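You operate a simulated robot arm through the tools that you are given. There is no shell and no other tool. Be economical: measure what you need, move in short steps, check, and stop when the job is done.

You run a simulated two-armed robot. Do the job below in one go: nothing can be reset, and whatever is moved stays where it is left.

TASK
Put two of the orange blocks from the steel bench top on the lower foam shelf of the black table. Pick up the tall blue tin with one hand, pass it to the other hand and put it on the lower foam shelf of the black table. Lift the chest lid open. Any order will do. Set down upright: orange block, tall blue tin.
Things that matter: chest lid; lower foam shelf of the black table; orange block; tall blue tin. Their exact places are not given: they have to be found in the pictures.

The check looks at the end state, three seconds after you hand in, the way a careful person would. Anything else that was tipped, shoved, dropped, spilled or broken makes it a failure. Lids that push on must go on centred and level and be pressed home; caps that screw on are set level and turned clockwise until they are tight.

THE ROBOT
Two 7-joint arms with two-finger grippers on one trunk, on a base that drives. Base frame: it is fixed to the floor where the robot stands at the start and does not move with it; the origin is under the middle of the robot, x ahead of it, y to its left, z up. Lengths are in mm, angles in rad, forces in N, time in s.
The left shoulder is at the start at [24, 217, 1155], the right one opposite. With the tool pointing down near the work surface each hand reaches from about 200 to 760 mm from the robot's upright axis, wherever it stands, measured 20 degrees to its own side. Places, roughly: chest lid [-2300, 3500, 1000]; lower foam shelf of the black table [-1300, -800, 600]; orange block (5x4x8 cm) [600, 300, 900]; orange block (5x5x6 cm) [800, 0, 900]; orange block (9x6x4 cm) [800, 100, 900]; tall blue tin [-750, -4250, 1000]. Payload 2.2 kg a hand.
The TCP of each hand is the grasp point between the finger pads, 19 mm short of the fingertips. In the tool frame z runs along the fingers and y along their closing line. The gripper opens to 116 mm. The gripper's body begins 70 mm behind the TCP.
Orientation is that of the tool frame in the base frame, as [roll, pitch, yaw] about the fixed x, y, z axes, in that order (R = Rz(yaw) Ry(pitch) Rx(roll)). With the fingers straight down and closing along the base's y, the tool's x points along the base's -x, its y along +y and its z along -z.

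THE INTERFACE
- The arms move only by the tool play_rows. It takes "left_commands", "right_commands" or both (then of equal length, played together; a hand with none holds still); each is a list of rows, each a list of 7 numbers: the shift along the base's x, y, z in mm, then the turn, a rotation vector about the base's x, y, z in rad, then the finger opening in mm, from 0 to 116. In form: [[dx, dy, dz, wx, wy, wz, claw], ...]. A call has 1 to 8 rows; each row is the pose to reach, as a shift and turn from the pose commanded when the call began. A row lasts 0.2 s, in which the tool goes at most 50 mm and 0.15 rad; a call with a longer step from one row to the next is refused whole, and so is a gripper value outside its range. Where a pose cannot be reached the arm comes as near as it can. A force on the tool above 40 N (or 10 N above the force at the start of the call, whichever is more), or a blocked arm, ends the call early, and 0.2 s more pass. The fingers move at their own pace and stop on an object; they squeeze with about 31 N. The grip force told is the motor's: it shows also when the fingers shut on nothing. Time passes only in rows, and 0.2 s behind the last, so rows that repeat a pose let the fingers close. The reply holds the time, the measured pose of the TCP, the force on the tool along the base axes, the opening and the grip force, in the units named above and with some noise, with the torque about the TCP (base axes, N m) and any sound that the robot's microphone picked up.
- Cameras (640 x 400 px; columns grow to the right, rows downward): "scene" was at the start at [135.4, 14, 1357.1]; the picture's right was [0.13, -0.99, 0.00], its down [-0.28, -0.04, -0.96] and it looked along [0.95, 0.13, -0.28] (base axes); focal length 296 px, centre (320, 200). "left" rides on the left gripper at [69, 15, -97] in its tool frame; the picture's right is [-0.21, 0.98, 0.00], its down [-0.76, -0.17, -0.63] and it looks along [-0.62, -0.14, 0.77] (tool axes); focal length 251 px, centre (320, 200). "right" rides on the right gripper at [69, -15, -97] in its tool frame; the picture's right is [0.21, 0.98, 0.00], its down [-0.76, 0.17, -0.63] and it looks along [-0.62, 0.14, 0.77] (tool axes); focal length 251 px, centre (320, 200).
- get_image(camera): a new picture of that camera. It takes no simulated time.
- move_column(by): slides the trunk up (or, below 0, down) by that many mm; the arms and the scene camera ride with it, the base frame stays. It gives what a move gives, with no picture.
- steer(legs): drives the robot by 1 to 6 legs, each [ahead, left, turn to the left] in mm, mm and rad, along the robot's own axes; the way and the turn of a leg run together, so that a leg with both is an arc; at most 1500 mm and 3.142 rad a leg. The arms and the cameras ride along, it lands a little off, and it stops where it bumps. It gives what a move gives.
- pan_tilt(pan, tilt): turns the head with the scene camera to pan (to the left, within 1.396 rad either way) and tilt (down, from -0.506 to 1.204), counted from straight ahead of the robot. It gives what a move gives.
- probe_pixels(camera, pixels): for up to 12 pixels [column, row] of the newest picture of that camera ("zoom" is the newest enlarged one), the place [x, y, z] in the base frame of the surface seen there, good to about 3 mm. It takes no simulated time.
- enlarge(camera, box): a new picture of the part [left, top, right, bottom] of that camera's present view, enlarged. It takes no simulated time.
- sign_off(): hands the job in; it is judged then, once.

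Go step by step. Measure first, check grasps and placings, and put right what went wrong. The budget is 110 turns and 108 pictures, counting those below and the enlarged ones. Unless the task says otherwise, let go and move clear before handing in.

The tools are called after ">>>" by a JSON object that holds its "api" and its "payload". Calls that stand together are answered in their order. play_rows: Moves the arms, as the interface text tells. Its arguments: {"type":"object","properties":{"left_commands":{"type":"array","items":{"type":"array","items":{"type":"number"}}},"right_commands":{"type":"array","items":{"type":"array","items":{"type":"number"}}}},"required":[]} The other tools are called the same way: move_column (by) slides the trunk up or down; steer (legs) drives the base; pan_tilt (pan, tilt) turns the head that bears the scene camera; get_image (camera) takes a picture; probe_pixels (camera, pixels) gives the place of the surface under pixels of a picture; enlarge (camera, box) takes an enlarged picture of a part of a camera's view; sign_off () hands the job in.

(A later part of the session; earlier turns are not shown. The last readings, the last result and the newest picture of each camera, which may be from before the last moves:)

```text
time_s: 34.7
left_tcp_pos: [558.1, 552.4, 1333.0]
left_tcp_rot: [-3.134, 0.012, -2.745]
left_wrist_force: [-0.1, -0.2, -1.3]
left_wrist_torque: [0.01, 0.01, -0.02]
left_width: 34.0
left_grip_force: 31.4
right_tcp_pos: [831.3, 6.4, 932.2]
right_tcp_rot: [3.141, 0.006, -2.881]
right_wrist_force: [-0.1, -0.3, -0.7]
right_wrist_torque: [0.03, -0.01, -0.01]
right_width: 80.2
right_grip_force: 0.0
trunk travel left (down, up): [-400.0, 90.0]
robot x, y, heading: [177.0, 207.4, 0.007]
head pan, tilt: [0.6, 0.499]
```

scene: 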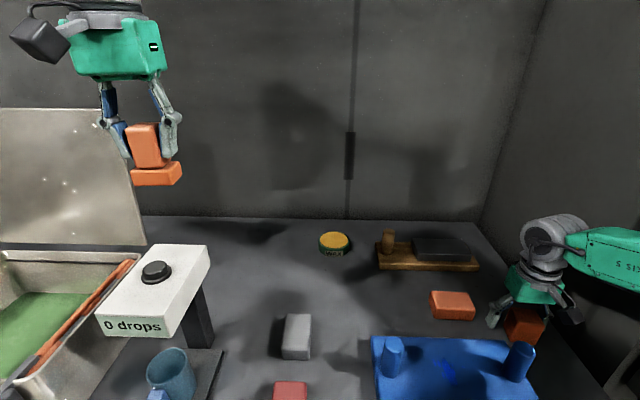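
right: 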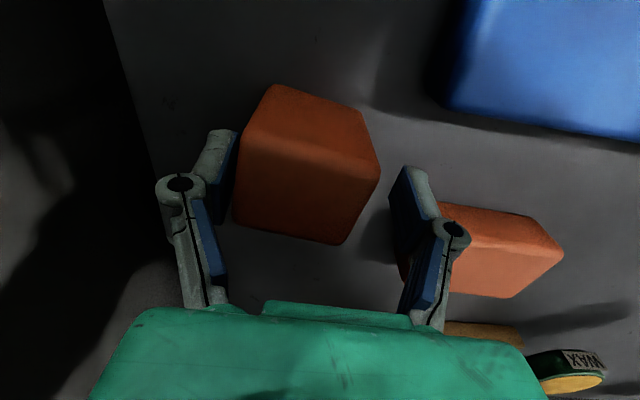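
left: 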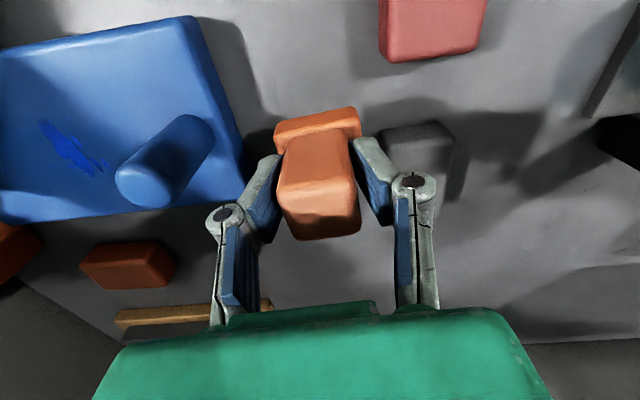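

A's centre is (820,−3) and the TCP is at (831,6). I'll shift by (−10,−8) and close.

>>> {"api": "play_rows", "payload": {"right_commands": [[-5, -4, 0, 0, 0, 0, 80], [-10, -8, 0, 0, 0, 0, 80], [-10, -8, 0, 0, 0, 0, 80], [-10, -8, 0, 0, 0, 0, 60], [-10, -8, 0, 0, 0, 0, 40], [-10, -8, 0, 0, 0, 0, 40]]}}

>>> {"api": "get_image", "payload": {"camera": "right"}}

```text
time_s: 36.1
left_tcp_pos: [556.7, 560.2, 1332.1]
left_tcp_rot: [-3.13, 0.01, -2.744]
left_wrist_force: [0.7, 0.0, -0.4]
left_wrist_torque: [0.03, -0.02, 0.0]
left_width: 33.9
left_grip_force: 31.5
right_tcp_pos: [821.9, -0.6, 932.8]
right_tcp_rot: [-3.14, 0.005, -2.88]
right_wrist_force: [-0.4, -0.2, 0.2]
right_wrist_torque: [-0.02, -0.01, -0.05]
right_width: 50.3
right_grip_force: 31.5
trunk travel left (down, up): [-400.0, 90.0]
robot x, y, heading: [171.5, 206.9, 0.009]
head pan, tilt: [0.6, 0.499]
```

```text
72 pictures are left
```

right: 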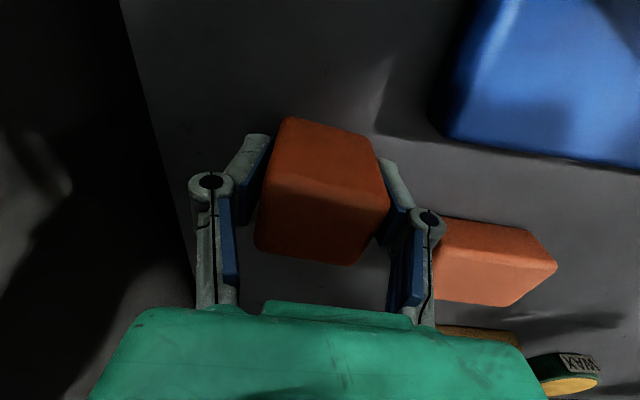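

A is gripped at 50 mm. I'll lift it straight up, then draw it back.

>>> {"api": "play_rows", "payload": {"right_commands": [[0, 0, 30, 0, 0, 0, 40], [0, 0, 75, 0, 0, 0, 40], [0, 0, 120, 0, 0, 0, 40], [-10, 15, 165, 0, 0, 0, 40], [-30, 30, 205, 0, 0, 0, 40], [-60, 40, 240, 0, 0, 0, 40], [-95, 50, 260, 0, 0, 0, 40], [-130, 50, 270, 0, 0, 0, 40]]}}

>>> {"api": "steer", "payload": {"legs": [[-600, 0, 0]]}}

>>> {"api": "get_image", "payload": {"camera": "right"}}

>>> {"api": "get_image", "payload": {"camera": "scene"}}

```text
time_s: 37.9
left_tcp_pos: [556.9, 556.7, 1333.5]
left_tcp_rot: [-3.133, 0.014, -2.744]
left_wrist_force: [0.1, -0.2, -0.5]
left_wrist_torque: [-0.02, 0.02, 0.03]
left_width: 34.2
left_grip_force: 31.1
right_tcp_pos: [687.4, 49.4, 1206.6]
right_tcp_rot: [-3.141, 0.008, -2.881]
right_wrist_force: [-0.4, 0.0, -0.4]
right_wrist_torque: [-0.01, 0.0, 0.0]
right_width: 50.1
right_grip_force: 31.2
trunk travel left (down, up): [-400.0, 90.0]
robot x, y, heading: [170.0, 214.7, 0.003]
head pan, tilt: [0.6, 0.499]
```

```text
time_s: 41.4
left_tcp_pos: [-60.4, 553.5, 1331.9]
left_tcp_rot: [-3.133, 0.01, -2.737]
left_wrist_force: [-0.2, 0.5, -1.1]
left_wrist_torque: [-0.01, 0.0, 0.0]
left_width: 34.1
left_grip_force: 31.4
right_tcp_pos: [75.7, 46.9, 1205.2]
right_tcp_rot: [-3.138, 0.006, -2.872]
right_wrist_force: [0.0, 0.2, -0.5]
right_wrist_torque: [0.02, 0.04, -0.02]
right_width: 49.6
right_grip_force: 31.1
trunk travel left (down, up): [-400.0, 90.0]
robot x, y, heading: [-444.6, 199.1, 0.016]
head pan, tilt: [0.6, 0.499]
```

```text
71 pictures are left
```

right: 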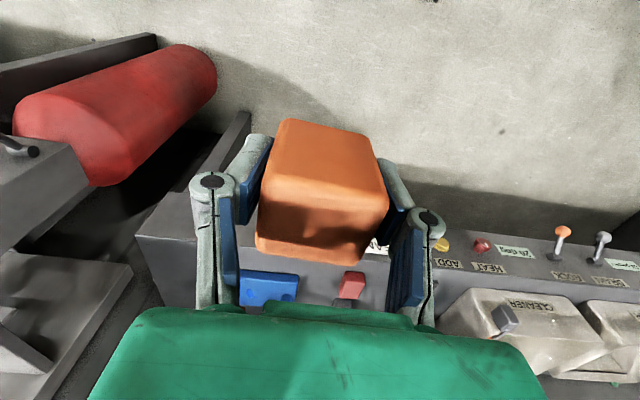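

```text
70 pictures are left
```

scene: 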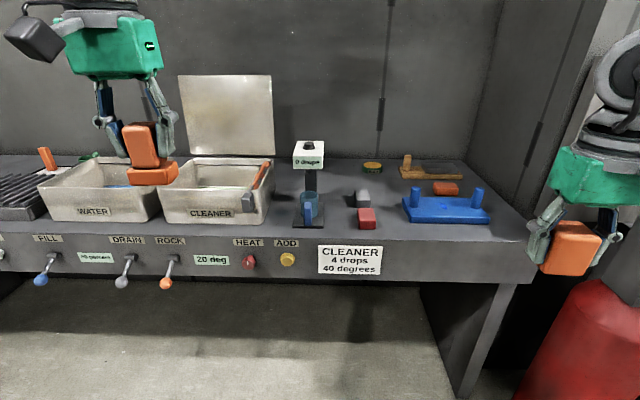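

Both blocks are held and the robot is clear of the bench. I'll move to open floor and turn toward the black table in two steps, checking what's ahead.

>>> {"api": "steer", "payload": {"legs": [[130, -220, 0], [0, 0, -1.6]]}}

>>> {"api": "pan_tilt", "payload": {"pan": -0.9, "tilt": 0.3}}

>>> {"api": "get_image", "payload": {"camera": "scene"}}

```text
time_s: 47.0
left_tcp_pos: [45.8, -393.9, 1332.3]
left_tcp_rot: [-3.126, 0.012, 1.982]
left_wrist_force: [1.0, -0.2, -0.7]
left_wrist_torque: [-0.01, 0.02, -0.01]
left_width: 34.2
left_grip_force: 30.9
right_tcp_pos: [-461.2, -532.1, 1207.4]
right_tcp_rot: [-3.136, 0.006, 1.844]
right_wrist_force: [0.2, 0.1, -0.2]
right_wrist_torque: [0.01, -0.04, 0.02]
right_width: 49.2
right_grip_force: 31.1
trunk travel left (down, up): [-400.0, 90.0]
robot x, y, heading: [-312.8, -15.7, -1.555]
head pan, tilt: [0.6, 0.499]
```

```text
time_s: 48.6
left_tcp_pos: [45.8, -390.9, 1334.6]
left_tcp_rot: [-3.125, 0.013, 1.98]
left_wrist_force: [0.7, 0.1, -1.0]
left_wrist_torque: [-0.02, -0.02, 0.0]
left_width: 34.1
left_grip_force: 30.4
right_tcp_pos: [-462.5, -529.0, 1208.8]
right_tcp_rot: [-3.136, 0.011, 1.845]
right_wrist_force: [0.5, 0.1, -0.2]
right_wrist_torque: [-0.01, -0.01, -0.02]
right_width: 49.0
right_grip_force: 31.5
trunk travel left (down, up): [-400.0, 90.0]
robot x, y, heading: [-312.2, -15.8, -1.553]
head pan, tilt: [-0.901, 0.3]
```

```text
69 pictures are left
```

scene: 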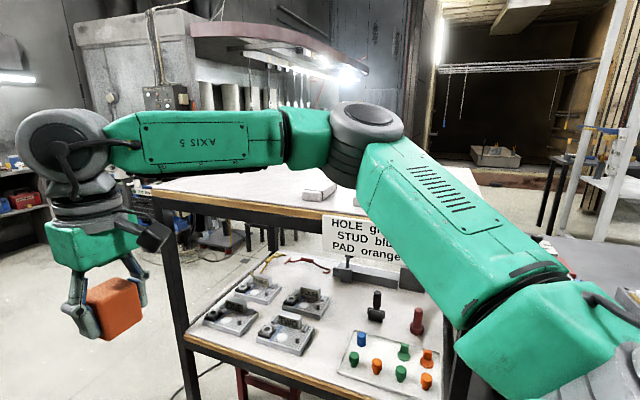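

The way is clear. I'll finish the turn, back off, and slide sideways to face the shelf corridor from about 900 mm.

>>> {"api": "steer", "payload": {"legs": [[0, 0, -1.28], [-129, 379, 0]]}}

>>> {"api": "pan_tilt", "payload": {"pan": 0, "tilt": 0.45}}

>>> {"api": "get_image", "payload": {"camera": "scene"}}

```text
time_s: 54.3
left_tcp_pos: [-336.6, -785.3, 1336.6]
left_tcp_rot: [-3.128, 0.021, 0.69]
left_wrist_force: [-0.9, 0.0, -1.0]
left_wrist_torque: [-0.01, -0.01, 0.0]
left_width: 34.2
left_grip_force: 30.9
right_tcp_pos: [-610.7, -337.5, 1207.8]
right_tcp_rot: [-3.14, 0.011, 0.555]
right_wrist_force: [0.5, -0.2, -1.0]
right_wrist_torque: [-0.01, -0.01, -0.02]
right_width: 49.6
right_grip_force: 30.7
trunk travel left (down, up): [-400.0, 90.0]
robot x, y, heading: [-73.8, -345.4, -2.845]
head pan, tilt: [-0.901, 0.3]
```

```text
time_s: 55.5
left_tcp_pos: [-328.0, -804.4, 1330.0]
left_tcp_rot: [-3.117, 0.009, 0.689]
left_wrist_force: [0.2, -0.4, -1.4]
left_wrist_torque: [0.02, -0.01, -0.02]
left_width: 34.3
left_grip_force: 31.1
right_tcp_pos: [-602.3, -353.9, 1212.6]
right_tcp_rot: [-3.124, 0.009, 0.555]
right_wrist_force: [0.3, 0.0, -0.7]
right_wrist_torque: [-0.02, 0.01, 0.0]
right_width: 49.0
right_grip_force: 31.1
trunk travel left (down, up): [-400.0, 90.0]
robot x, y, heading: [-74.7, -347.1, -2.84]
head pan, tilt: [0.0, 0.45]
```

```text
68 pictures are left
```

scene: 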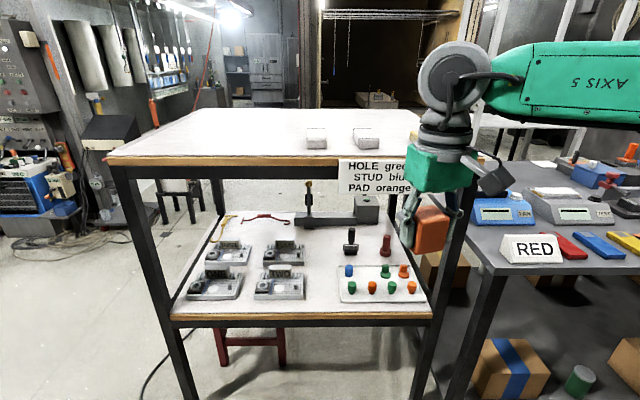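

There's a clear frontal view of the shelf. I'll measure the corridor precisely, plus the RED table on the right that the right arm must not lower onto.

>>> {"api": "probe_pixels", "payload": {"camera": "scene", "pixels": [[305, 298], [302, 262], [340, 301], [344, 268], [320, 312], [320, 280], [320, 245], [350, 252], [470, 215], [480, 275], [530, 245], [445, 190]]}}

>>> {"api": "probe_pixels", "payload": {"camera": "scene", "pixels": [[250, 160], [250, 172], [335, 312], [325, 225], [236, 280], [280, 283], [145, 200], [440, 290]]}}

```text
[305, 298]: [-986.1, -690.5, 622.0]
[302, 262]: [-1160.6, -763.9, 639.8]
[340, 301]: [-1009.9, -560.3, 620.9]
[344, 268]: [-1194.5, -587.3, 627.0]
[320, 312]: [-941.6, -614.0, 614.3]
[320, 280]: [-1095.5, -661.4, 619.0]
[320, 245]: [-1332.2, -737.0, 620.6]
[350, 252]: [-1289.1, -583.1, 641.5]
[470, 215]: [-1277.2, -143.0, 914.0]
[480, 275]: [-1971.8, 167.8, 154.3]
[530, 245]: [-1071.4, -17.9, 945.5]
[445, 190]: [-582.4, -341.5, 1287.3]
```

```text
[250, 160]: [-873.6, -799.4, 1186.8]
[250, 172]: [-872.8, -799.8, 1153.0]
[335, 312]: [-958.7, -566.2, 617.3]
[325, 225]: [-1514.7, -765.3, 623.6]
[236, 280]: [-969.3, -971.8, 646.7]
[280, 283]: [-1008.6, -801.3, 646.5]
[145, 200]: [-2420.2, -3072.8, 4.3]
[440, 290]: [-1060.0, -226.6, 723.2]
```

The RED table edge is about 850 mm ahead and well to the right, so lowering the trunk here is safe. I'll go down 400 mm.

>>> {"api": "move_column", "payload": {"by": -400}}

>>> {"api": "get_image", "payload": {"camera": "scene"}}

```text
time_s: 59.3
left_tcp_pos: [-332.4, -791.4, 933.9]
left_tcp_rot: [-3.126, 0.016, 0.69]
left_wrist_force: [-0.5, -0.6, -1.0]
left_wrist_torque: [-0.01, -0.02, -0.01]
left_width: 34.2
left_grip_force: 30.6
right_tcp_pos: [-605.5, -340.6, 810.8]
right_tcp_rot: [-3.135, 0.013, 0.555]
right_wrist_force: [1.1, -0.5, -1.1]
right_wrist_torque: [0.01, -0.04, -0.01]
right_width: 49.1
right_grip_force: 31.1
trunk travel left (down, up): [0.0, 490.0]
robot x, y, heading: [-79.5, -344.1, -2.841]
head pan, tilt: [0.0, 0.45]
```

```text
67 pictures are left
```

scene: 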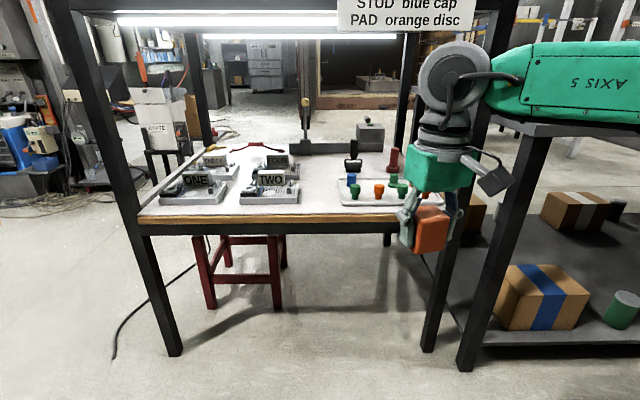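

Now I'll bring the left hand in front and low, squared to the table (yaw 0.305), and draw the right hand back so its forearm clears the table's right post.

>>> {"api": "play_rows", "payload": {"left_commands": [[-26, 26, -20, 0, 0, -0.07, 20], [-53, 53, -40, 0, 0, -0.14, 20], [-80, 80, -60, 0, 0, -0.21, 20], [-106, 106, -80, 0, 0, -0.28, 20], [-133, 133, -100, 0, 0, -0.34, 20], [-160, 159, -125, 0, 0, -0.385, 20], [-160, 159, -125, 0, 0, -0.385, 20]], "right_commands": [[24, 8, 0, 0, 0, -0.05, 40], [48, 16, 0, 0, 0, -0.1, 40], [72, 24, 0, 0, 0, -0.15, 40], [96, 32, 0, 0, 0, -0.2, 40], [120, 40, 0, 0, 0, -0.25, 40], [143, 45, 0, 0, 0, -0.25, 40], [143, 45, 0, 0, 0, -0.25, 40]]}}

>>> {"api": "steer", "payload": {"legs": [[300, 0, 0]]}}

>>> {"api": "get_image", "payload": {"camera": "scene"}}

```text
time_s: 60.9
left_tcp_pos: [-491.4, -632.3, 809.8]
left_tcp_rot: [-3.122, 0.021, 0.304]
left_wrist_force: [0.1, 0.1, -0.3]
left_wrist_torque: [-0.01, -0.01, 0.0]
left_width: 34.4
left_grip_force: 30.8
left hand out of reach, approached as far as the arm can: row 1
right_tcp_pos: [-464.0, -296.2, 811.5]
right_tcp_rot: [-3.132, 0.013, 0.303]
right_wrist_force: [0.0, -0.1, -0.3]
right_wrist_torque: [0.02, -0.02, 0.0]
right_width: 49.4
right_grip_force: 31.2
trunk travel left (down, up): [0.0, 490.0]
robot x, y, heading: [-76.5, -345.6, -2.841]
head pan, tilt: [0.0, 0.45]
```

```text
time_s: 63.0
left_tcp_pos: [-775.3, -722.9, 809.3]
left_tcp_rot: [-3.12, 0.02, 0.308]
left_wrist_force: [0.1, 0.6, -0.9]
left_wrist_torque: [0.01, -0.02, 0.0]
left_width: 34.6
left_grip_force: 30.9
right_tcp_pos: [-750.1, -387.3, 811.3]
right_tcp_rot: [-3.133, 0.01, 0.308]
right_wrist_force: [-0.3, 0.1, -0.6]
right_wrist_torque: [0.01, -0.01, -0.02]
right_width: 49.1
right_grip_force: 31.0
trunk travel left (down, up): [0.0, 490.0]
robot x, y, heading: [-360.9, -429.9, -2.839]
head pan, tilt: [0.0, 0.45]
```

```text
66 pictures are left
```

scene: 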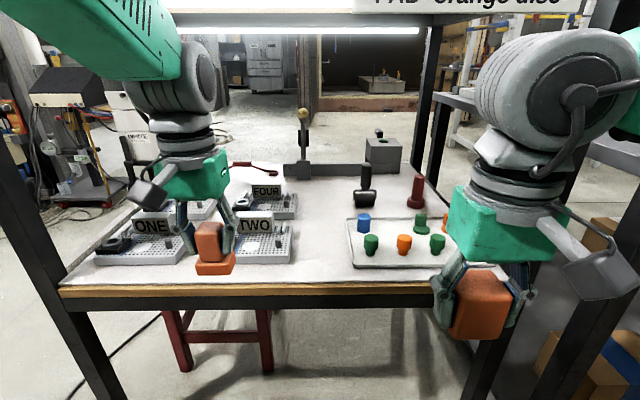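

Robot is 600 mm from the edge and aligned with the corridor. I'll drive in another 190 mm, with C (210,245) well above the fixtures.

>>> {"api": "steer", "payload": {"legs": [[185, 0, 0]]}}

>>> {"api": "get_image", "payload": {"camera": "scene"}}

>>> {"api": "get_image", "payload": {"camera": "left"}}

```text
time_s: 64.5
left_tcp_pos: [-953.6, -779.3, 809.9]
left_tcp_rot: [-3.121, 0.02, 0.308]
left_wrist_force: [-0.2, -0.5, -1.0]
left_wrist_torque: [-0.01, -0.02, 0.02]
left_width: 33.9
left_grip_force: 31.1
right_tcp_pos: [-927.8, -442.9, 811.9]
right_tcp_rot: [-3.134, 0.014, 0.307]
right_wrist_force: [-1.0, 0.5, -1.6]
right_wrist_torque: [0.01, -0.03, -0.01]
right_width: 49.6
right_grip_force: 31.5
trunk travel left (down, up): [0.0, 490.0]
robot x, y, heading: [-539.1, -489.2, -2.839]
head pan, tilt: [0.0, 0.45]
```

```text
65 pictures are left
```

scene: 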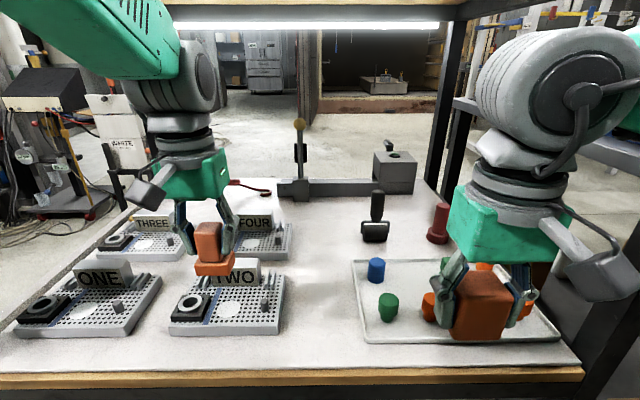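

```text
64 pictures are left
```

left: 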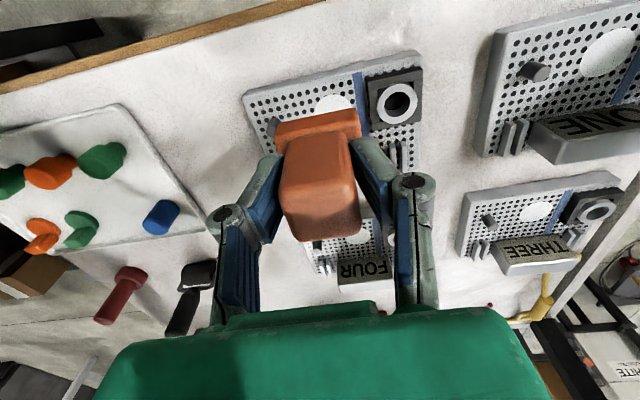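

C is above TWO at (215,245), with the forearm under the top board. I'll check the board's underside height and the corridor before reaching in.

>>> {"api": "probe_pixels", "payload": {"camera": "scene", "pixels": [[300, 12], [300, 22], [300, 26], [283, 285], [281, 328], [357, 265], [365, 340], [320, 300], [320, 355], [375, 195], [240, 268], [130, 20]]}}

```text
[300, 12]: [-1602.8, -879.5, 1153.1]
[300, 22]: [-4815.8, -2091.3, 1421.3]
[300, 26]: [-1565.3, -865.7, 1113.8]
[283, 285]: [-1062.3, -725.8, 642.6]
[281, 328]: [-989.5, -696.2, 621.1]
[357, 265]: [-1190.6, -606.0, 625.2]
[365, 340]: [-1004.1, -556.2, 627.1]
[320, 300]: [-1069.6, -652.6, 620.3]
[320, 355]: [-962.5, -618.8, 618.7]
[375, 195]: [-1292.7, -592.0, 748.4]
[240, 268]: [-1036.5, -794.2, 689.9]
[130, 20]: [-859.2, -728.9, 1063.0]
```

The forearm is at z≈1063 near a beam with underside ≈1110–1130. So I'll slide C over the corridor first, then lower it, then go inward.

>>> {"api": "play_rows", "payload": {"left_commands": [[-12, 38, 0, -0.007, -0.012, 0, 20], [-24, 76, 0, -0.0136, -0.025, 0, 20], [-36, 114, 0, -0.0136, -0.025, 0, 20], [-47, 150, 0, -0.0136, -0.025, 0, 20], [-47, 150, -45, -0.0136, -0.025, 0, 20], [-47, 150, -90, -0.0136, -0.025, 0, 20], [-47, 150, -90, -0.0136, -0.025, 0, 20]]}}

>>> {"api": "get_image", "payload": {"camera": "scene"}}

```text
time_s: 66.3
left_tcp_pos: [-1002.3, -643.4, 752.4]
left_tcp_rot: [-3.078, 0.032, 0.347]
left_wrist_force: [0.1, -0.1, -0.9]
left_wrist_torque: [-0.01, 0.01, 0.01]
left_width: 34.2
left_grip_force: 31.5
right_tcp_pos: [-922.2, -442.4, 813.6]
right_tcp_rot: [-3.13, 0.021, 0.308]
right_wrist_force: [1.1, 0.0, 0.5]
right_wrist_torque: [0.02, 0.02, -0.03]
right_width: 49.3
right_grip_force: 31.2
trunk travel left (down, up): [0.0, 490.0]
robot x, y, heading: [-537.7, -488.6, -2.842]
head pan, tilt: [0.0, 0.45]
stopped in row 7 (left hand): the arm was blocked; the commanded pose is now the measured one
```

```text
63 pictures are left
```

scene: 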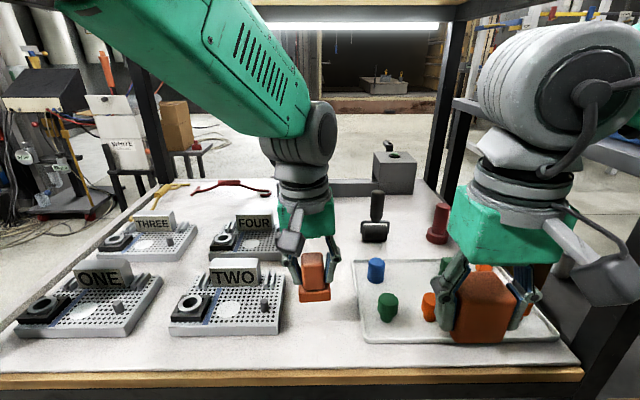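

The left arm got blocked at z 752: its forearm (top of picture, rows 0–100) meets the top board's front beam when the elbow is bent. I'll raise the hand again, back the base off 110 mm so the arm is stretched lower, then retry.

>>> {"api": "play_rows", "payload": {"left_commands": [[0, 0, 15, 0.01, 0, 0, 20], [0, 0, 30, 0, 0, 0, 20], [0, 0, 50, -0.02, 0, -0.02, 20], [0, 0, 50, -0.045, -0.02, -0.04, 20], [0, 0, 50, -0.06, -0.03, -0.04, 20]]}}

>>> {"api": "steer", "payload": {"legs": [[-110, 0, 0]]}}

>>> {"api": "get_image", "payload": {"camera": "scene"}}

```text
time_s: 67.5
left_tcp_pos: [-1002.8, -641.9, 801.9]
left_tcp_rot: [3.14, 0.023, 0.302]
left_wrist_force: [1.3, 0.2, -1.6]
left_wrist_torque: [0.0, -0.01, 0.01]
left_width: 34.2
left_grip_force: 30.9
right_tcp_pos: [-922.8, -442.1, 813.3]
right_tcp_rot: [-3.131, 0.019, 0.308]
right_wrist_force: [0.5, -0.2, -0.6]
right_wrist_torque: [0.01, 0.01, 0.01]
right_width: 49.2
right_grip_force: 30.8
trunk travel left (down, up): [0.0, 490.0]
robot x, y, heading: [-541.1, -486.9, -2.834]
head pan, tilt: [0.0, 0.45]
```

```text
time_s: 68.7
left_tcp_pos: [-900.5, -609.6, 800.8]
left_tcp_rot: [3.138, 0.025, 0.3]
left_wrist_force: [0.6, 0.9, -1.7]
left_wrist_torque: [0.02, 0.02, 0.04]
left_width: 34.4
left_grip_force: 31.2
right_tcp_pos: [-818.7, -408.7, 814.7]
right_tcp_rot: [-3.132, 0.02, 0.306]
right_wrist_force: [0.4, -1.1, -1.0]
right_wrist_torque: [-0.02, 0.01, 0.01]
right_width: 49.3
right_grip_force: 31.1
trunk travel left (down, up): [0.0, 490.0]
robot x, y, heading: [-435.9, -454.8, -2.836]
head pan, tilt: [0.0, 0.45]
```

```text
62 pictures are left
```

scene: 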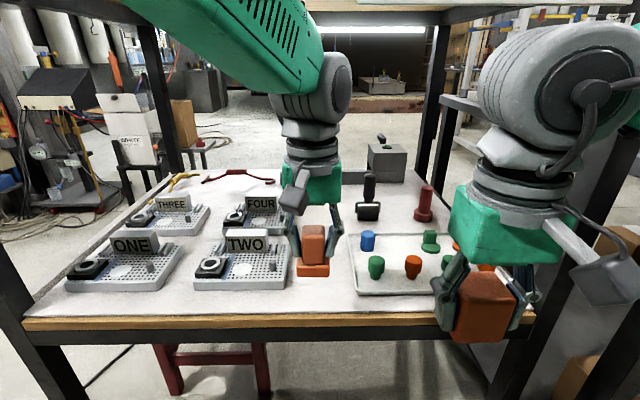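

C hangs at (313,250), aligned with the corridor. I'll shift the base 100 mm right so the left arm works straighter, then move the hand back left and reach in while descending.

>>> {"api": "steer", "payload": {"legs": [[0, -100, 0]]}}

>>> {"api": "play_rows", "payload": {"left_commands": [[15, -47, 0, 0, 0, 0, 20], [30, -95, 0, 0, 0, 0, 20], [-10, -107, -5, 0, 0, 0, 20], [-53, -121, -15, 0, 0, 0, 20], [-95, -135, -30, 0, 0, 0, 20], [-130, -146, -50, 0, 0, 0, 20], [-163, -156, -75, 0, 0, 0, 20], [-163, -156, -75, 0, 0, 0, 20]]}}

>>> {"api": "get_image", "payload": {"camera": "scene"}}

```text
time_s: 69.8
left_tcp_pos: [-921.2, -543.7, 801.0]
left_tcp_rot: [-3.114, 0.024, 0.304]
left_wrist_force: [1.1, 1.1, -3.6]
left_wrist_torque: [0.0, 0.09, 0.02]
left_width: 34.1
left_grip_force: 31.1
right_tcp_pos: [-837.5, -343.2, 818.8]
right_tcp_rot: [-3.103, 0.024, 0.307]
right_wrist_force: [0.7, -1.6, -0.7]
right_wrist_torque: [0.16, 0.06, 0.0]
right_width: 49.3
right_grip_force: 30.9
trunk travel left (down, up): [0.0, 490.0]
robot x, y, heading: [-466.0, -371.2, -2.843]
head pan, tilt: [0.0, 0.45]
```

```text
refused: row 2 steps farther than a row can; nothing moved
```

```text
61 pictures are left
```

scene: 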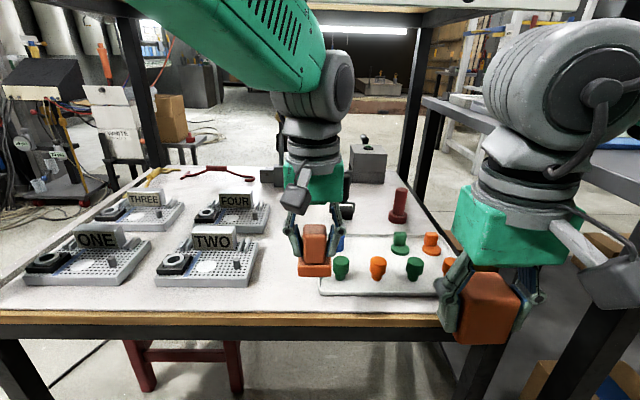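

The second row was slightly too long, so it was refused. The trunk is still swaying, so I'll start the sideways move with shorter steps and read again once it settles.

>>> {"api": "play_rows", "payload": {"left_commands": [[10, -30, 0, 0, 0, 0, 20], [20, -60, 0, 0, 0, 0, 20], [26, -82, 0, 0, 0, 0, 20], [26, -82, 0, 0, 0, 0, 20], [26, -82, 0, 0, 0, 0, 20], [26, -82, 0, 0, 0, 0, 20]]}}

```text
time_s: 71.2
left_tcp_pos: [-892.2, -630.4, 805.2]
left_tcp_rot: [-3.119, 0.025, 0.307]
left_wrist_force: [-0.2, -1.9, -0.2]
left_wrist_torque: [0.14, 0.05, 0.0]
left_width: 34.6
left_grip_force: 31.3
right_tcp_pos: [-836.2, -343.2, 819.1]
right_tcp_rot: [-3.108, 0.027, 0.313]
right_wrist_force: [0.2, -0.4, -1.1]
right_wrist_torque: [0.13, 0.04, -0.02]
right_width: 49.3
right_grip_force: 31.1
trunk travel left (down, up): [0.0, 490.0]
robot x, y, heading: [-459.2, -373.9, -2.842]
head pan, tilt: [0.0, 0.45]
```

The tilt persists this time (roll −3.11), so the right arm or base may be touching something. I'll look to the right.

>>> {"api": "pan_tilt", "payload": {"pan": -0.9, "tilt": 0.5}}

>>> {"api": "get_image", "payload": {"camera": "scene"}}

```text
time_s: 72.4
left_tcp_pos: [-903.8, -588.3, 806.5]
left_tcp_rot: [3.124, 0.027, 0.299]
left_wrist_force: [-0.5, 2.2, -0.8]
left_wrist_torque: [-0.12, -0.08, 0.07]
left_width: 34.3
left_grip_force: 31.1
right_tcp_pos: [-848.5, -302.5, 812.8]
right_tcp_rot: [3.136, 0.027, 0.303]
right_wrist_force: [-0.1, 1.3, -0.5]
right_wrist_torque: [-0.05, -0.07, -0.01]
right_width: 49.4
right_grip_force: 31.1
trunk travel left (down, up): [0.0, 490.0]
robot x, y, heading: [-466.8, -366.6, -2.84]
head pan, tilt: [-0.901, 0.499]
```

```text
60 pictures are left
```

scene: 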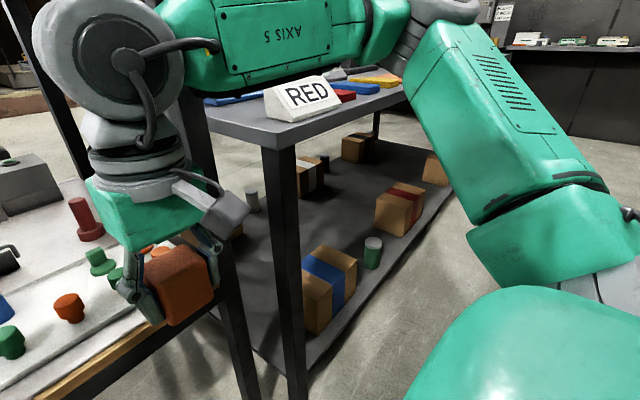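

No contact visible: the right forearm passes above the RED table. The swing seems to be base wobble, so I'll wait and read again.

>>> {"api": "pan_tilt", "payload": {"pan": 0.0, "tilt": 0.45}}

>>> {"api": "play_rows", "payload": {"left_commands": [[0, 0, 0, 0, 0, 0, 20], [0, 0, 0, 0, 0, 0, 20], [0, 0, 0, 0, 0, 0, 20], [0, 0, 0, 0, 0, 0, 20], [0, 0, 0, 0, 0, 0, 20], [0, 0, 0, 0, 0, 0, 20]]}}

>>> {"api": "play_rows", "payload": {"left_commands": [[0, 0, 0, 0, 0, 0, 20], [0, 0, 0, 0, 0, 0, 20]]}}

>>> {"api": "play_rows", "payload": {"left_commands": [[0, 0, 0, 0, 0, 0, 20], [0, 0, 0, 0, 0, 0, 20]]}}

```text
time_s: 73.6
left_tcp_pos: [-896.6, -614.3, 805.2]
left_tcp_rot: [-3.134, 0.029, 0.305]
left_wrist_force: [-0.8, -0.5, -0.9]
left_wrist_torque: [0.07, 0.02, 0.0]
left_width: 34.5
left_grip_force: 31.0
right_tcp_pos: [-839.9, -331.1, 818.2]
right_tcp_rot: [-3.122, 0.029, 0.309]
right_wrist_force: [0.9, -1.3, -1.1]
right_wrist_torque: [0.05, 0.04, -0.01]
right_width: 49.2
right_grip_force: 31.0
trunk travel left (down, up): [0.0, 490.0]
robot x, y, heading: [-466.3, -368.9, -2.839]
head pan, tilt: [0.0, 0.45]
```

```text
time_s: 75.0
left_tcp_pos: [-897.2, -612.9, 804.2]
left_tcp_rot: [-3.136, 0.026, 0.303]
left_wrist_force: [-0.8, -0.2, -0.6]
left_wrist_torque: [0.01, 0.01, -0.03]
left_width: 34.2
left_grip_force: 30.9
right_tcp_pos: [-840.5, -327.6, 817.4]
right_tcp_rot: [-3.126, 0.026, 0.308]
right_wrist_force: [0.8, -1.2, -0.6]
right_wrist_torque: [0.03, -0.01, 0.02]
right_width: 49.5
right_grip_force: 31.4
trunk travel left (down, up): [0.0, 490.0]
robot x, y, heading: [-465.3, -369.2, -2.843]
head pan, tilt: [0.0, 0.45]
```

```text
time_s: 75.6
left_tcp_pos: [-900.4, -603.2, 805.0]
left_tcp_rot: [3.137, 0.026, 0.301]
left_wrist_force: [0.4, -0.6, -1.3]
left_wrist_torque: [-0.01, 0.01, 0.01]
left_width: 34.2
left_grip_force: 31.1
right_tcp_pos: [-843.1, -319.3, 815.2]
right_tcp_rot: [-3.133, 0.028, 0.307]
right_wrist_force: [0.1, -1.7, 0.4]
right_wrist_torque: [0.02, 0.01, 0.0]
right_width: 49.2
right_grip_force: 30.7
trunk travel left (down, up): [0.0, 490.0]
robot x, y, heading: [-464.8, -367.4, -2.841]
head pan, tilt: [0.0, 0.45]
```

```text
time_s: 76.2
left_tcp_pos: [-900.7, -601.3, 805.5]
left_tcp_rot: [3.135, 0.027, 0.302]
left_wrist_force: [-0.5, 0.1, -0.9]
left_wrist_torque: [-0.02, -0.05, -0.01]
left_width: 34.3
left_grip_force: 31.0
right_tcp_pos: [-844.2, -315.3, 816.0]
right_tcp_rot: [-3.134, 0.025, 0.307]
right_wrist_force: [0.8, 0.1, -0.1]
right_wrist_torque: [-0.07, 0.0, 0.0]
right_width: 49.5
right_grip_force: 31.1
trunk travel left (down, up): [0.0, 490.0]
robot x, y, heading: [-461.1, -368.2, -2.845]
head pan, tilt: [0.0, 0.45]
```

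Settled at (−901,−602), in line with the corridor. I'll reach straight in by about 200 mm, dropping to z≈725.

>>> {"api": "play_rows", "payload": {"left_commands": [[-30, -9, -5, 0, 0, 0, 20], [-65, -19, -15, 0, 0, 0, 20], [-100, -30, -25, 0, 0, 0, 20], [-135, -40, -40, 0, 0, 0, 20], [-165, -49, -60, 0, 0, 0, 20], [-195, -58, -80, 0, 0, 0, 20], [-195, -58, -80, 0, 0, 0, 20], [-195, -58, -80, 0, 0, 0, 20]]}}

>>> {"api": "get_image", "payload": {"camera": "scene"}}

>>> {"api": "get_image", "payload": {"camera": "left"}}

```text
time_s: 78.0
left_tcp_pos: [-1095.7, -663.6, 722.5]
left_tcp_rot: [3.138, 0.026, 0.301]
left_wrist_force: [0.5, 0.6, -1.2]
left_wrist_torque: [-0.01, 0.01, -0.01]
left_width: 34.1
left_grip_force: 31.1
right_tcp_pos: [-843.5, -319.7, 815.9]
right_tcp_rot: [-3.132, 0.026, 0.307]
right_wrist_force: [0.2, -0.3, -0.9]
right_wrist_torque: [0.02, 0.01, 0.03]
right_width: 49.2
right_grip_force: 31.1
trunk travel left (down, up): [0.0, 490.0]
robot x, y, heading: [-463.8, -372.4, -2.842]
head pan, tilt: [0.0, 0.45]
```

```text
59 pictures are left
```

scene: 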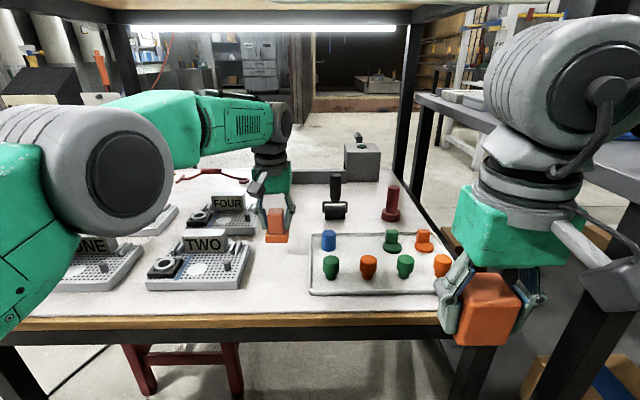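

```text
58 pictures are left
```

left: 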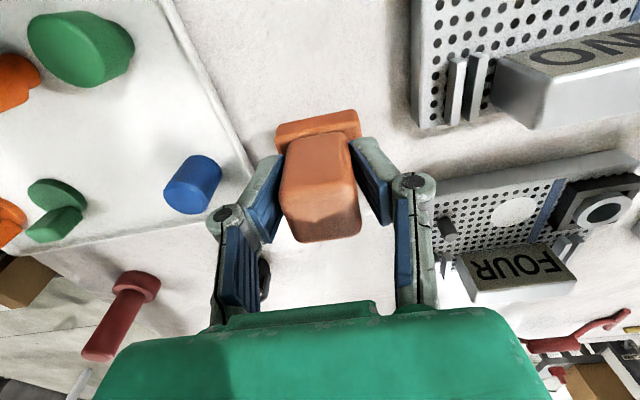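

C is over free foam between TWO and the tray, and the elbow is now clear. I'll level the tool and lower gently to contact (expected TCP z≈677).

>>> {"api": "play_rows", "payload": {"left_commands": [[0, 0, -12, 0.004, -0.013, 0, 20], [0, 0, -24, 0.0077, -0.025, 0, 20], [0, 0, -34, 0.0077, -0.025, 0, 20], [0, 0, -40, 0.0077, -0.025, 0, 20], [0, 0, -44, 0.0077, -0.025, 0, 20], [0, 0, -44, 0.0077, -0.025, 0, 20]]}}

>>> {"api": "enlarge", "payload": {"camera": "scene", "box": [200, 140, 360, 300]}}

```text
time_s: 79.4
left_tcp_pos: [-1095.0, -659.5, 680.7]
left_tcp_rot: [3.139, 0.0, 0.301]
left_wrist_force: [0.3, -0.3, -2.0]
left_wrist_torque: [0.0, -0.01, 0.02]
left_width: 34.2
left_grip_force: 30.9
right_tcp_pos: [-842.3, -318.7, 815.7]
right_tcp_rot: [-3.132, 0.026, 0.308]
right_wrist_force: [-0.4, 0.1, 0.0]
right_wrist_torque: [0.01, 0.02, 0.04]
right_width: 49.3
right_grip_force: 31.4
trunk travel left (down, up): [0.0, 490.0]
robot x, y, heading: [-466.0, -366.7, -2.841]
head pan, tilt: [0.0, 0.45]
```

```text
2.50 times, centred on (280, 220) of scene
```

zoom: 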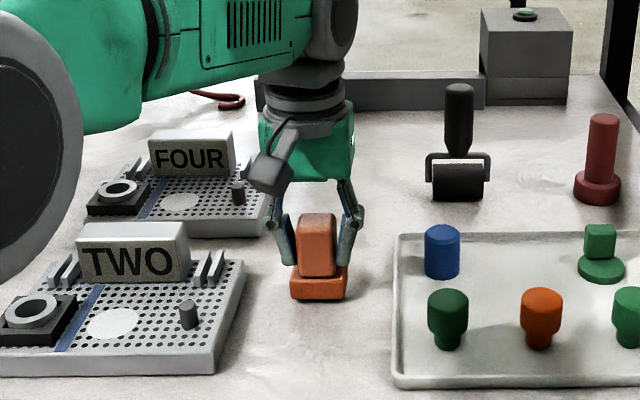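

There's no contact force yet at z 680.7. I'll go down a few millimetres more, watching the force.

>>> {"api": "play_rows", "payload": {"left_commands": [[0, 0, -2, 0, 0, 0, 20], [0, 0, -4, 0, 0, 0, 20], [0, 0, -6, 0, 0, 0, 20], [0, 0, -6, 0, 0, 0, 20]]}}

```text
time_s: 80.4
left_tcp_pos: [-1094.6, -660.1, 677.1]
left_tcp_rot: [3.139, 0.005, 0.303]
left_wrist_force: [3.4, 1.3, 13.5]
left_wrist_torque: [0.37, 0.22, -0.13]
left_width: 34.3
left_grip_force: 30.7
right_tcp_pos: [-841.9, -319.6, 816.2]
right_tcp_rot: [-3.131, 0.027, 0.307]
right_wrist_force: [-0.4, 0.2, -0.3]
right_wrist_torque: [0.02, 0.01, 0.04]
right_width: 49.7
right_grip_force: 31.0
trunk travel left (down, up): [0.0, 490.0]
robot x, y, heading: [-461.9, -366.8, -2.843]
head pan, tilt: [0.0, 0.45]
```

Contact at 13.5 N, so C is on the foam. I'll ease up 1 mm, open, and rise straight up.

>>> {"api": "play_rows", "payload": {"left_commands": [[0, 0, 1, 0, 0, 0, 34], [0, 0, 1, 0, 0, 0, 45], [0, 0, 1, 0, 0, 0, 66], [0, 0, 15, 0, 0, 0, 66], [0, 0, 45, 0, 0, 0, 66], [0, 0, 75, 0, 0, 0, 66], [0, 0, 90, 0, 0, 0, 66]]}}

>>> {"api": "enlarge", "payload": {"camera": "scene", "box": [200, 140, 360, 300]}}

```text
time_s: 82.0
left_tcp_pos: [-1095.1, -660.1, 763.9]
left_tcp_rot: [3.14, 0.002, 0.305]
left_wrist_force: [-0.6, -0.4, -0.6]
left_wrist_torque: [0.02, 0.04, 0.01]
left_width: 66.1
left_grip_force: 0.1
right_tcp_pos: [-842.6, -318.1, 815.4]
right_tcp_rot: [-3.133, 0.029, 0.307]
right_wrist_force: [0.8, 0.1, -0.9]
right_wrist_torque: [0.0, 0.03, 0.05]
right_width: 49.2
right_grip_force: 30.7
trunk travel left (down, up): [0.0, 490.0]
robot x, y, heading: [-466.6, -369.5, -2.842]
head pan, tilt: [0.0, 0.45]
```

```text
2.50 times, centred on (280, 220) of scene
```

zoom: 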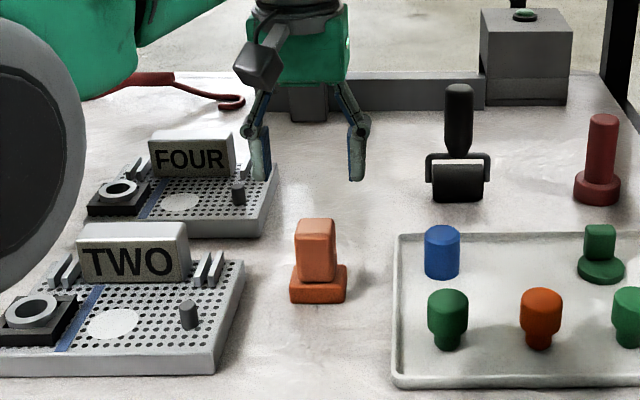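

C stands upright between TWO and the tray. I'll retract the left hand straight out, then slide the base left so the right hand can place A.

>>> {"api": "play_rows", "payload": {"left_commands": [[45, 14, 5, 0, 0, 0, 66], [90, 28, 10, 0, 0, 0, 66], [135, 42, 20, 0, 0, 0, 66], [180, 57, 30, 0, 0, 0, 66], [225, 71, 40, 0, 0, 0, 66], [265, 70, 45, 0, 0, 0, 66], [300, 50, 45, 0, 0, 0, 66], [335, 20, 45, 0, 0, 0, 66]]}}

>>> {"api": "steer", "payload": {"legs": [[0, 100, 0], [0, 100, 0]]}}

>>> {"api": "get_image", "payload": {"camera": "scene"}}

```text
time_s: 83.8
left_tcp_pos: [-757.1, -642.5, 806.1]
left_tcp_rot: [-3.139, 0.002, 0.301]
left_wrist_force: [0.5, 0.6, -0.1]
left_wrist_torque: [0.0, 0.03, -0.01]
left_width: 66.0
left_grip_force: 0.1
right_tcp_pos: [-841.9, -323.8, 817.9]
right_tcp_rot: [-3.127, 0.027, 0.306]
right_wrist_force: [-0.4, -0.6, -0.4]
right_wrist_torque: [-0.01, 0.03, 0.01]
right_width: 49.1
right_grip_force: 31.3
trunk travel left (down, up): [0.0, 490.0]
robot x, y, heading: [-464.3, -368.0, -2.838]
head pan, tilt: [0.0, 0.45]
```

```text
time_s: 85.7
left_tcp_pos: [-720.5, -773.7, 813.0]
left_tcp_rot: [3.082, -0.001, 0.302]
left_wrist_force: [-3.3, 2.5, -0.5]
left_wrist_torque: [-0.21, -0.24, 0.01]
left_width: 66.0
left_grip_force: 0.1
right_tcp_pos: [-805.6, -453.9, 803.4]
right_tcp_rot: [3.098, 0.02, 0.304]
right_wrist_force: [-1.6, 2.4, -0.6]
right_wrist_torque: [-0.23, -0.18, 0.02]
right_width: 49.1
right_grip_force: 30.3
trunk travel left (down, up): [0.0, 490.0]
robot x, y, heading: [-410.4, -541.8, -2.836]
head pan, tilt: [0.0, 0.45]
```

```text
55 pictures are left
```

scene: 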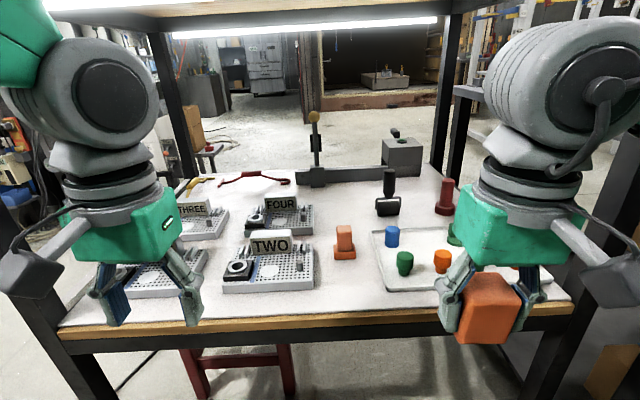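

C is at (344,243), upright. I'll back off 60 mm so the right arm is stretched too, then wait for the sway to die.

>>> {"api": "steer", "payload": {"legs": [[-60, 0, 0]]}}

>>> {"api": "play_rows", "payload": {"right_commands": [[0, 0, 0, 0, 0, 0, 40], [0, 0, 0, 0, 0, 0, 40], [0, 0, 0, 0, 0, 0, 40], [0, 0, 0, 0, 0, 0, 40], [0, 0, 0, 0, 0, 0, 40], [0, 0, 0, 0, 0, 0, 40], [0, 0, 0, 0, 0, 0, 40], [0, 0, 0, 0, 0, 0, 40]]}}

>>> {"api": "play_rows", "payload": {"right_commands": [[0, 0, 0, 0, 0, 0, 40], [0, 0, 0, 0, 0, 0, 40], [0, 0, 0, 0, 0, 0, 40], [0, 0, 0, 0, 0, 0, 40], [0, 0, 0, 0, 0, 0, 40], [0, 0, 0, 0, 0, 0, 40], [0, 0, 0, 0, 0, 0, 40], [0, 0, 0, 0, 0, 0, 40]]}}

>>> {"api": "play_rows", "payload": {"right_commands": [[0, 0, 0, 0, 0, 0, 40], [0, 0, 0, 0, 0, 0, 40], [0, 0, 0, 0, 0, 0, 40], [0, 0, 0, 0, 0, 0, 40]]}}

>>> {"api": "get_image", "payload": {"camera": "scene"}}

>>> {"api": "probe_pixels", "payload": {"camera": "scene", "pixels": [[344, 258], [344, 290]]}}

```text
time_s: 86.7
left_tcp_pos: [-640.7, -803.1, 808.7]
left_tcp_rot: [-3.135, 0.009, 0.304]
left_wrist_force: [0.2, -0.3, 0.5]
left_wrist_torque: [-0.01, 0.06, -0.01]
left_width: 65.8
left_grip_force: 0.0
right_tcp_pos: [-725.4, -483.5, 821.8]
right_tcp_rot: [-3.123, 0.031, 0.304]
right_wrist_force: [0.9, -0.2, -0.5]
right_wrist_torque: [0.01, 0.08, 0.0]
right_width: 49.2
right_grip_force: 30.9
trunk travel left (down, up): [0.0, 490.0]
robot x, y, heading: [-350.2, -527.6, -2.833]
head pan, tilt: [0.0, 0.45]
```

```text
time_s: 88.5
left_tcp_pos: [-634.1, -825.5, 804.1]
left_tcp_rot: [-3.109, 0.006, 0.306]
left_wrist_force: [0.3, -1.0, 0.7]
left_wrist_torque: [0.08, -0.01, 0.0]
left_width: 65.9
left_grip_force: 0.0
right_tcp_pos: [-719.2, -506.4, 824.2]
right_tcp_rot: [-3.1, 0.031, 0.31]
right_wrist_force: [0.7, -0.8, -0.9]
right_wrist_torque: [0.11, 0.04, -0.01]
right_width: 49.3
right_grip_force: 31.1
trunk travel left (down, up): [0.0, 490.0]
robot x, y, heading: [-350.2, -535.2, -2.834]
head pan, tilt: [0.0, 0.45]
```

```text
time_s: 90.3
left_tcp_pos: [-646.3, -791.4, 810.8]
left_tcp_rot: [3.138, 0.009, 0.299]
left_wrist_force: [-0.7, 1.2, -0.1]
left_wrist_torque: [-0.08, 0.0, -0.03]
left_width: 66.0
left_grip_force: 0.0
right_tcp_pos: [-731.4, -470.0, 819.4]
right_tcp_rot: [-3.133, 0.03, 0.303]
right_wrist_force: [-0.6, 1.9, -0.9]
right_wrist_torque: [-0.08, 0.0, 0.01]
right_width: 49.3
right_grip_force: 30.7
trunk travel left (down, up): [0.0, 490.0]
robot x, y, heading: [-353.6, -517.5, -2.836]
head pan, tilt: [0.0, 0.45]
```

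```text
time_s: 91.3
left_tcp_pos: [-638.7, -814.6, 806.7]
left_tcp_rot: [-3.12, 0.007, 0.304]
left_wrist_force: [0.2, -1.7, 0.0]
left_wrist_torque: [0.0, -0.01, -0.02]
left_width: 66.1
left_grip_force: 0.1
right_tcp_pos: [-722.9, -497.4, 823.2]
right_tcp_rot: [-3.112, 0.032, 0.307]
right_wrist_force: [0.7, -0.7, -0.3]
right_wrist_torque: [0.04, 0.03, 0.0]
right_width: 49.4
right_grip_force: 30.8
trunk travel left (down, up): [0.0, 490.0]
robot x, y, heading: [-354.8, -527.3, -2.837]
head pan, tilt: [0.0, 0.45]
```

```text
54 pictures are left
```

scene: 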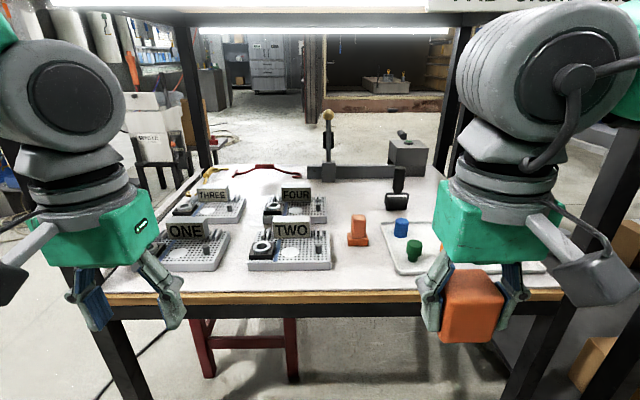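

```text
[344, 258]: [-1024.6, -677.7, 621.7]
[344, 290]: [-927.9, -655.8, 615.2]
```

Sway is now about ±12 mm around right TCP (−726,−487). A's target is v≈95 in the corridor at (−1024,−637), so I'll reach in above the shelf and stop high to check.

>>> {"api": "play_rows", "payload": {"right_commands": [[-35, -28, 0, -0.002, -0.008, 0, 40], [-70, -56, 0, -0.004, -0.016, 0, 40], [-110, -75, -5, -0.006, -0.024, 0, 40], [-150, -92, -15, -0.007, -0.034, 0, 40], [-188, -108, -30, -0.007, -0.034, 0, 40], [-225, -121, -45, -0.007, -0.034, 0, 40], [-262, -134, -65, -0.007, -0.034, 0, 40], [-290, -144, -80, -0.007, -0.034, 0, 40]]}}

>>> {"api": "play_rows", "payload": {"right_commands": [[0, 0, 0, 0, 0, 0, 40], [0, 0, 0, 0, 0, 0, 40], [0, 0, 0, 0, 0, 0, 40], [0, 0, 0, 0, 0, 0, 40]]}}

>>> {"api": "play_rows", "payload": {"right_commands": [[0, 0, 0, 0, 0, 0, 40], [0, 0, 0, 0, 0, 0, 40], [0, 0, 0, 0, 0, 0, 40], [0, 0, 0, 0, 0, 0, 40]]}}

>>> {"api": "get_image", "payload": {"camera": "scene"}}

>>> {"api": "get_image", "payload": {"camera": "right"}}

```text
time_s: 93.1
left_tcp_pos: [-639.5, -814.1, 805.7]
left_tcp_rot: [-3.121, 0.006, 0.305]
left_wrist_force: [-0.3, -0.6, 0.6]
left_wrist_torque: [-0.01, 0.03, 0.01]
left_width: 65.9
left_grip_force: 0.0
right_tcp_pos: [-1013.4, -637.4, 740.8]
right_tcp_rot: [-3.128, 0.001, 0.305]
right_wrist_force: [-0.3, -0.6, -0.5]
right_wrist_torque: [0.0, 0.04, -0.01]
right_width: 49.2
right_grip_force: 31.3
trunk travel left (down, up): [0.0, 490.0]
robot x, y, heading: [-357.1, -526.9, -2.833]
head pan, tilt: [0.0, 0.45]
```

```text
time_s: 94.1
left_tcp_pos: [-640.6, -806.5, 807.4]
left_tcp_rot: [-3.128, 0.01, 0.302]
left_wrist_force: [-0.5, 0.6, 0.5]
left_wrist_torque: [0.0, 0.03, 0.03]
left_width: 66.1
left_grip_force: 0.1
right_tcp_pos: [-1014.9, -629.5, 740.8]
right_tcp_rot: [-3.137, 0.001, 0.307]
right_wrist_force: [-0.6, -0.1, -1.0]
right_wrist_torque: [-0.01, -0.01, 0.01]
right_width: 49.5
right_grip_force: 31.1
trunk travel left (down, up): [0.0, 490.0]
robot x, y, heading: [-354.3, -526.8, -2.842]
head pan, tilt: [0.0, 0.45]
```

```text
time_s: 95.1
left_tcp_pos: [-639.4, -809.2, 806.7]
left_tcp_rot: [-3.129, 0.007, 0.302]
left_wrist_force: [-0.2, 1.0, -0.3]
left_wrist_torque: [-0.01, 0.0, 0.0]
left_width: 65.9
left_grip_force: 0.1
right_tcp_pos: [-1014.5, -632.5, 741.1]
right_tcp_rot: [-3.133, 0.0, 0.305]
right_wrist_force: [-0.5, -0.1, -0.3]
right_wrist_torque: [-0.03, 0.02, 0.0]
right_width: 49.2
right_grip_force: 30.5
trunk travel left (down, up): [0.0, 490.0]
robot x, y, heading: [-353.3, -525.4, -2.837]
head pan, tilt: [0.0, 0.45]
```

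```text
53 pictures are left
```

scene: 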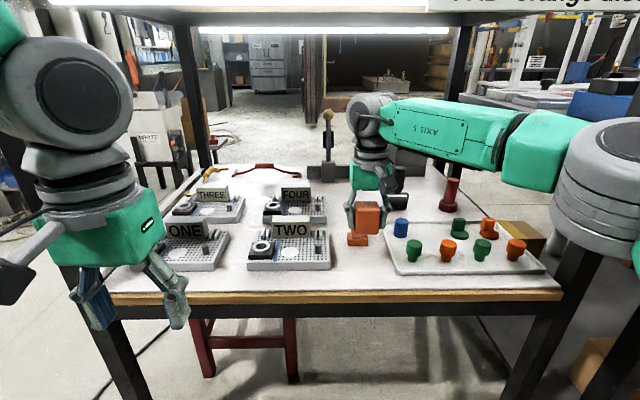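

```text
52 pictures are left
```

right: 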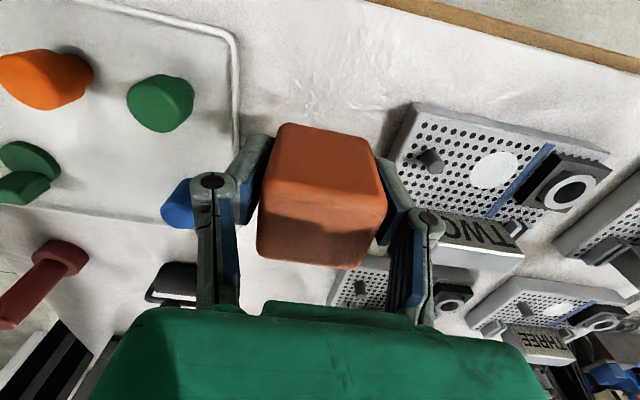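

Settled at (−1014,−632), with A (367,218) just in front of C. I'll lower to about z 658 first, then feel for contact.

>>> {"api": "play_rows", "payload": {"right_commands": [[0, 0, -20, 0, 0, 0, 40], [0, 0, -40, 0, 0, 0, 40], [0, 0, -60, 0, 0, 0, 40], [0, 0, -74, 0, 0, 0, 40], [0, 0, -80, 0, 0, 0, 40], [0, 0, -83, 0, 0, 0, 40], [0, 0, -83, 0, 0, 0, 40]]}}

>>> {"api": "enlarge", "payload": {"camera": "scene", "box": [280, 150, 440, 310]}}

```text
time_s: 96.7
left_tcp_pos: [-638.8, -809.2, 806.9]
left_tcp_rot: [-3.124, 0.009, 0.303]
left_wrist_force: [-0.7, 0.5, 0.1]
left_wrist_torque: [0.0, 0.02, 0.02]
left_width: 66.1
left_grip_force: 0.0
right_tcp_pos: [-1013.9, -634.2, 658.0]
right_tcp_rot: [-3.133, -0.001, 0.307]
right_wrist_force: [-0.7, 0.7, -0.8]
right_wrist_torque: [-0.02, 0.02, -0.01]
right_width: 49.4
right_grip_force: 31.1
trunk travel left (down, up): [0.0, 490.0]
robot x, y, heading: [-351.8, -523.2, -2.836]
head pan, tilt: [0.0, 0.45]
```

```text
2.50 times, centred on (360, 230) of scene
```

zoom: 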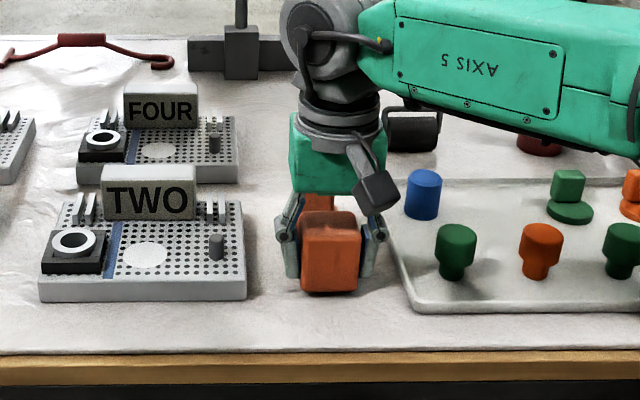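

A is nearly down, and the forearm stays above the tray items. I'll lower the last few millimetres.

>>> {"api": "play_rows", "payload": {"right_commands": [[0, 0, -2, 0, 0, 0, 40], [0, 0, -4, 0, 0, 0, 40], [0, 0, -5, 0, 0, 0, 40], [0, 0, -5, 0, 0, 0, 40]]}}

```text
time_s: 97.7
left_tcp_pos: [-639.2, -810.3, 807.9]
left_tcp_rot: [-3.126, 0.009, 0.301]
left_wrist_force: [1.0, 0.6, -0.7]
left_wrist_torque: [0.0, -0.01, -0.01]
left_width: 65.8
left_grip_force: 0.0
right_tcp_pos: [-1014.2, -634.6, 654.9]
right_tcp_rot: [-3.133, -0.001, 0.304]
right_wrist_force: [-0.3, -0.5, -1.0]
right_wrist_torque: [0.02, 0.0, -0.01]
right_width: 49.5
right_grip_force: 31.5
trunk travel left (down, up): [0.0, 490.0]
robot x, y, heading: [-352.5, -526.2, -2.838]
head pan, tilt: [0.0, 0.45]
```

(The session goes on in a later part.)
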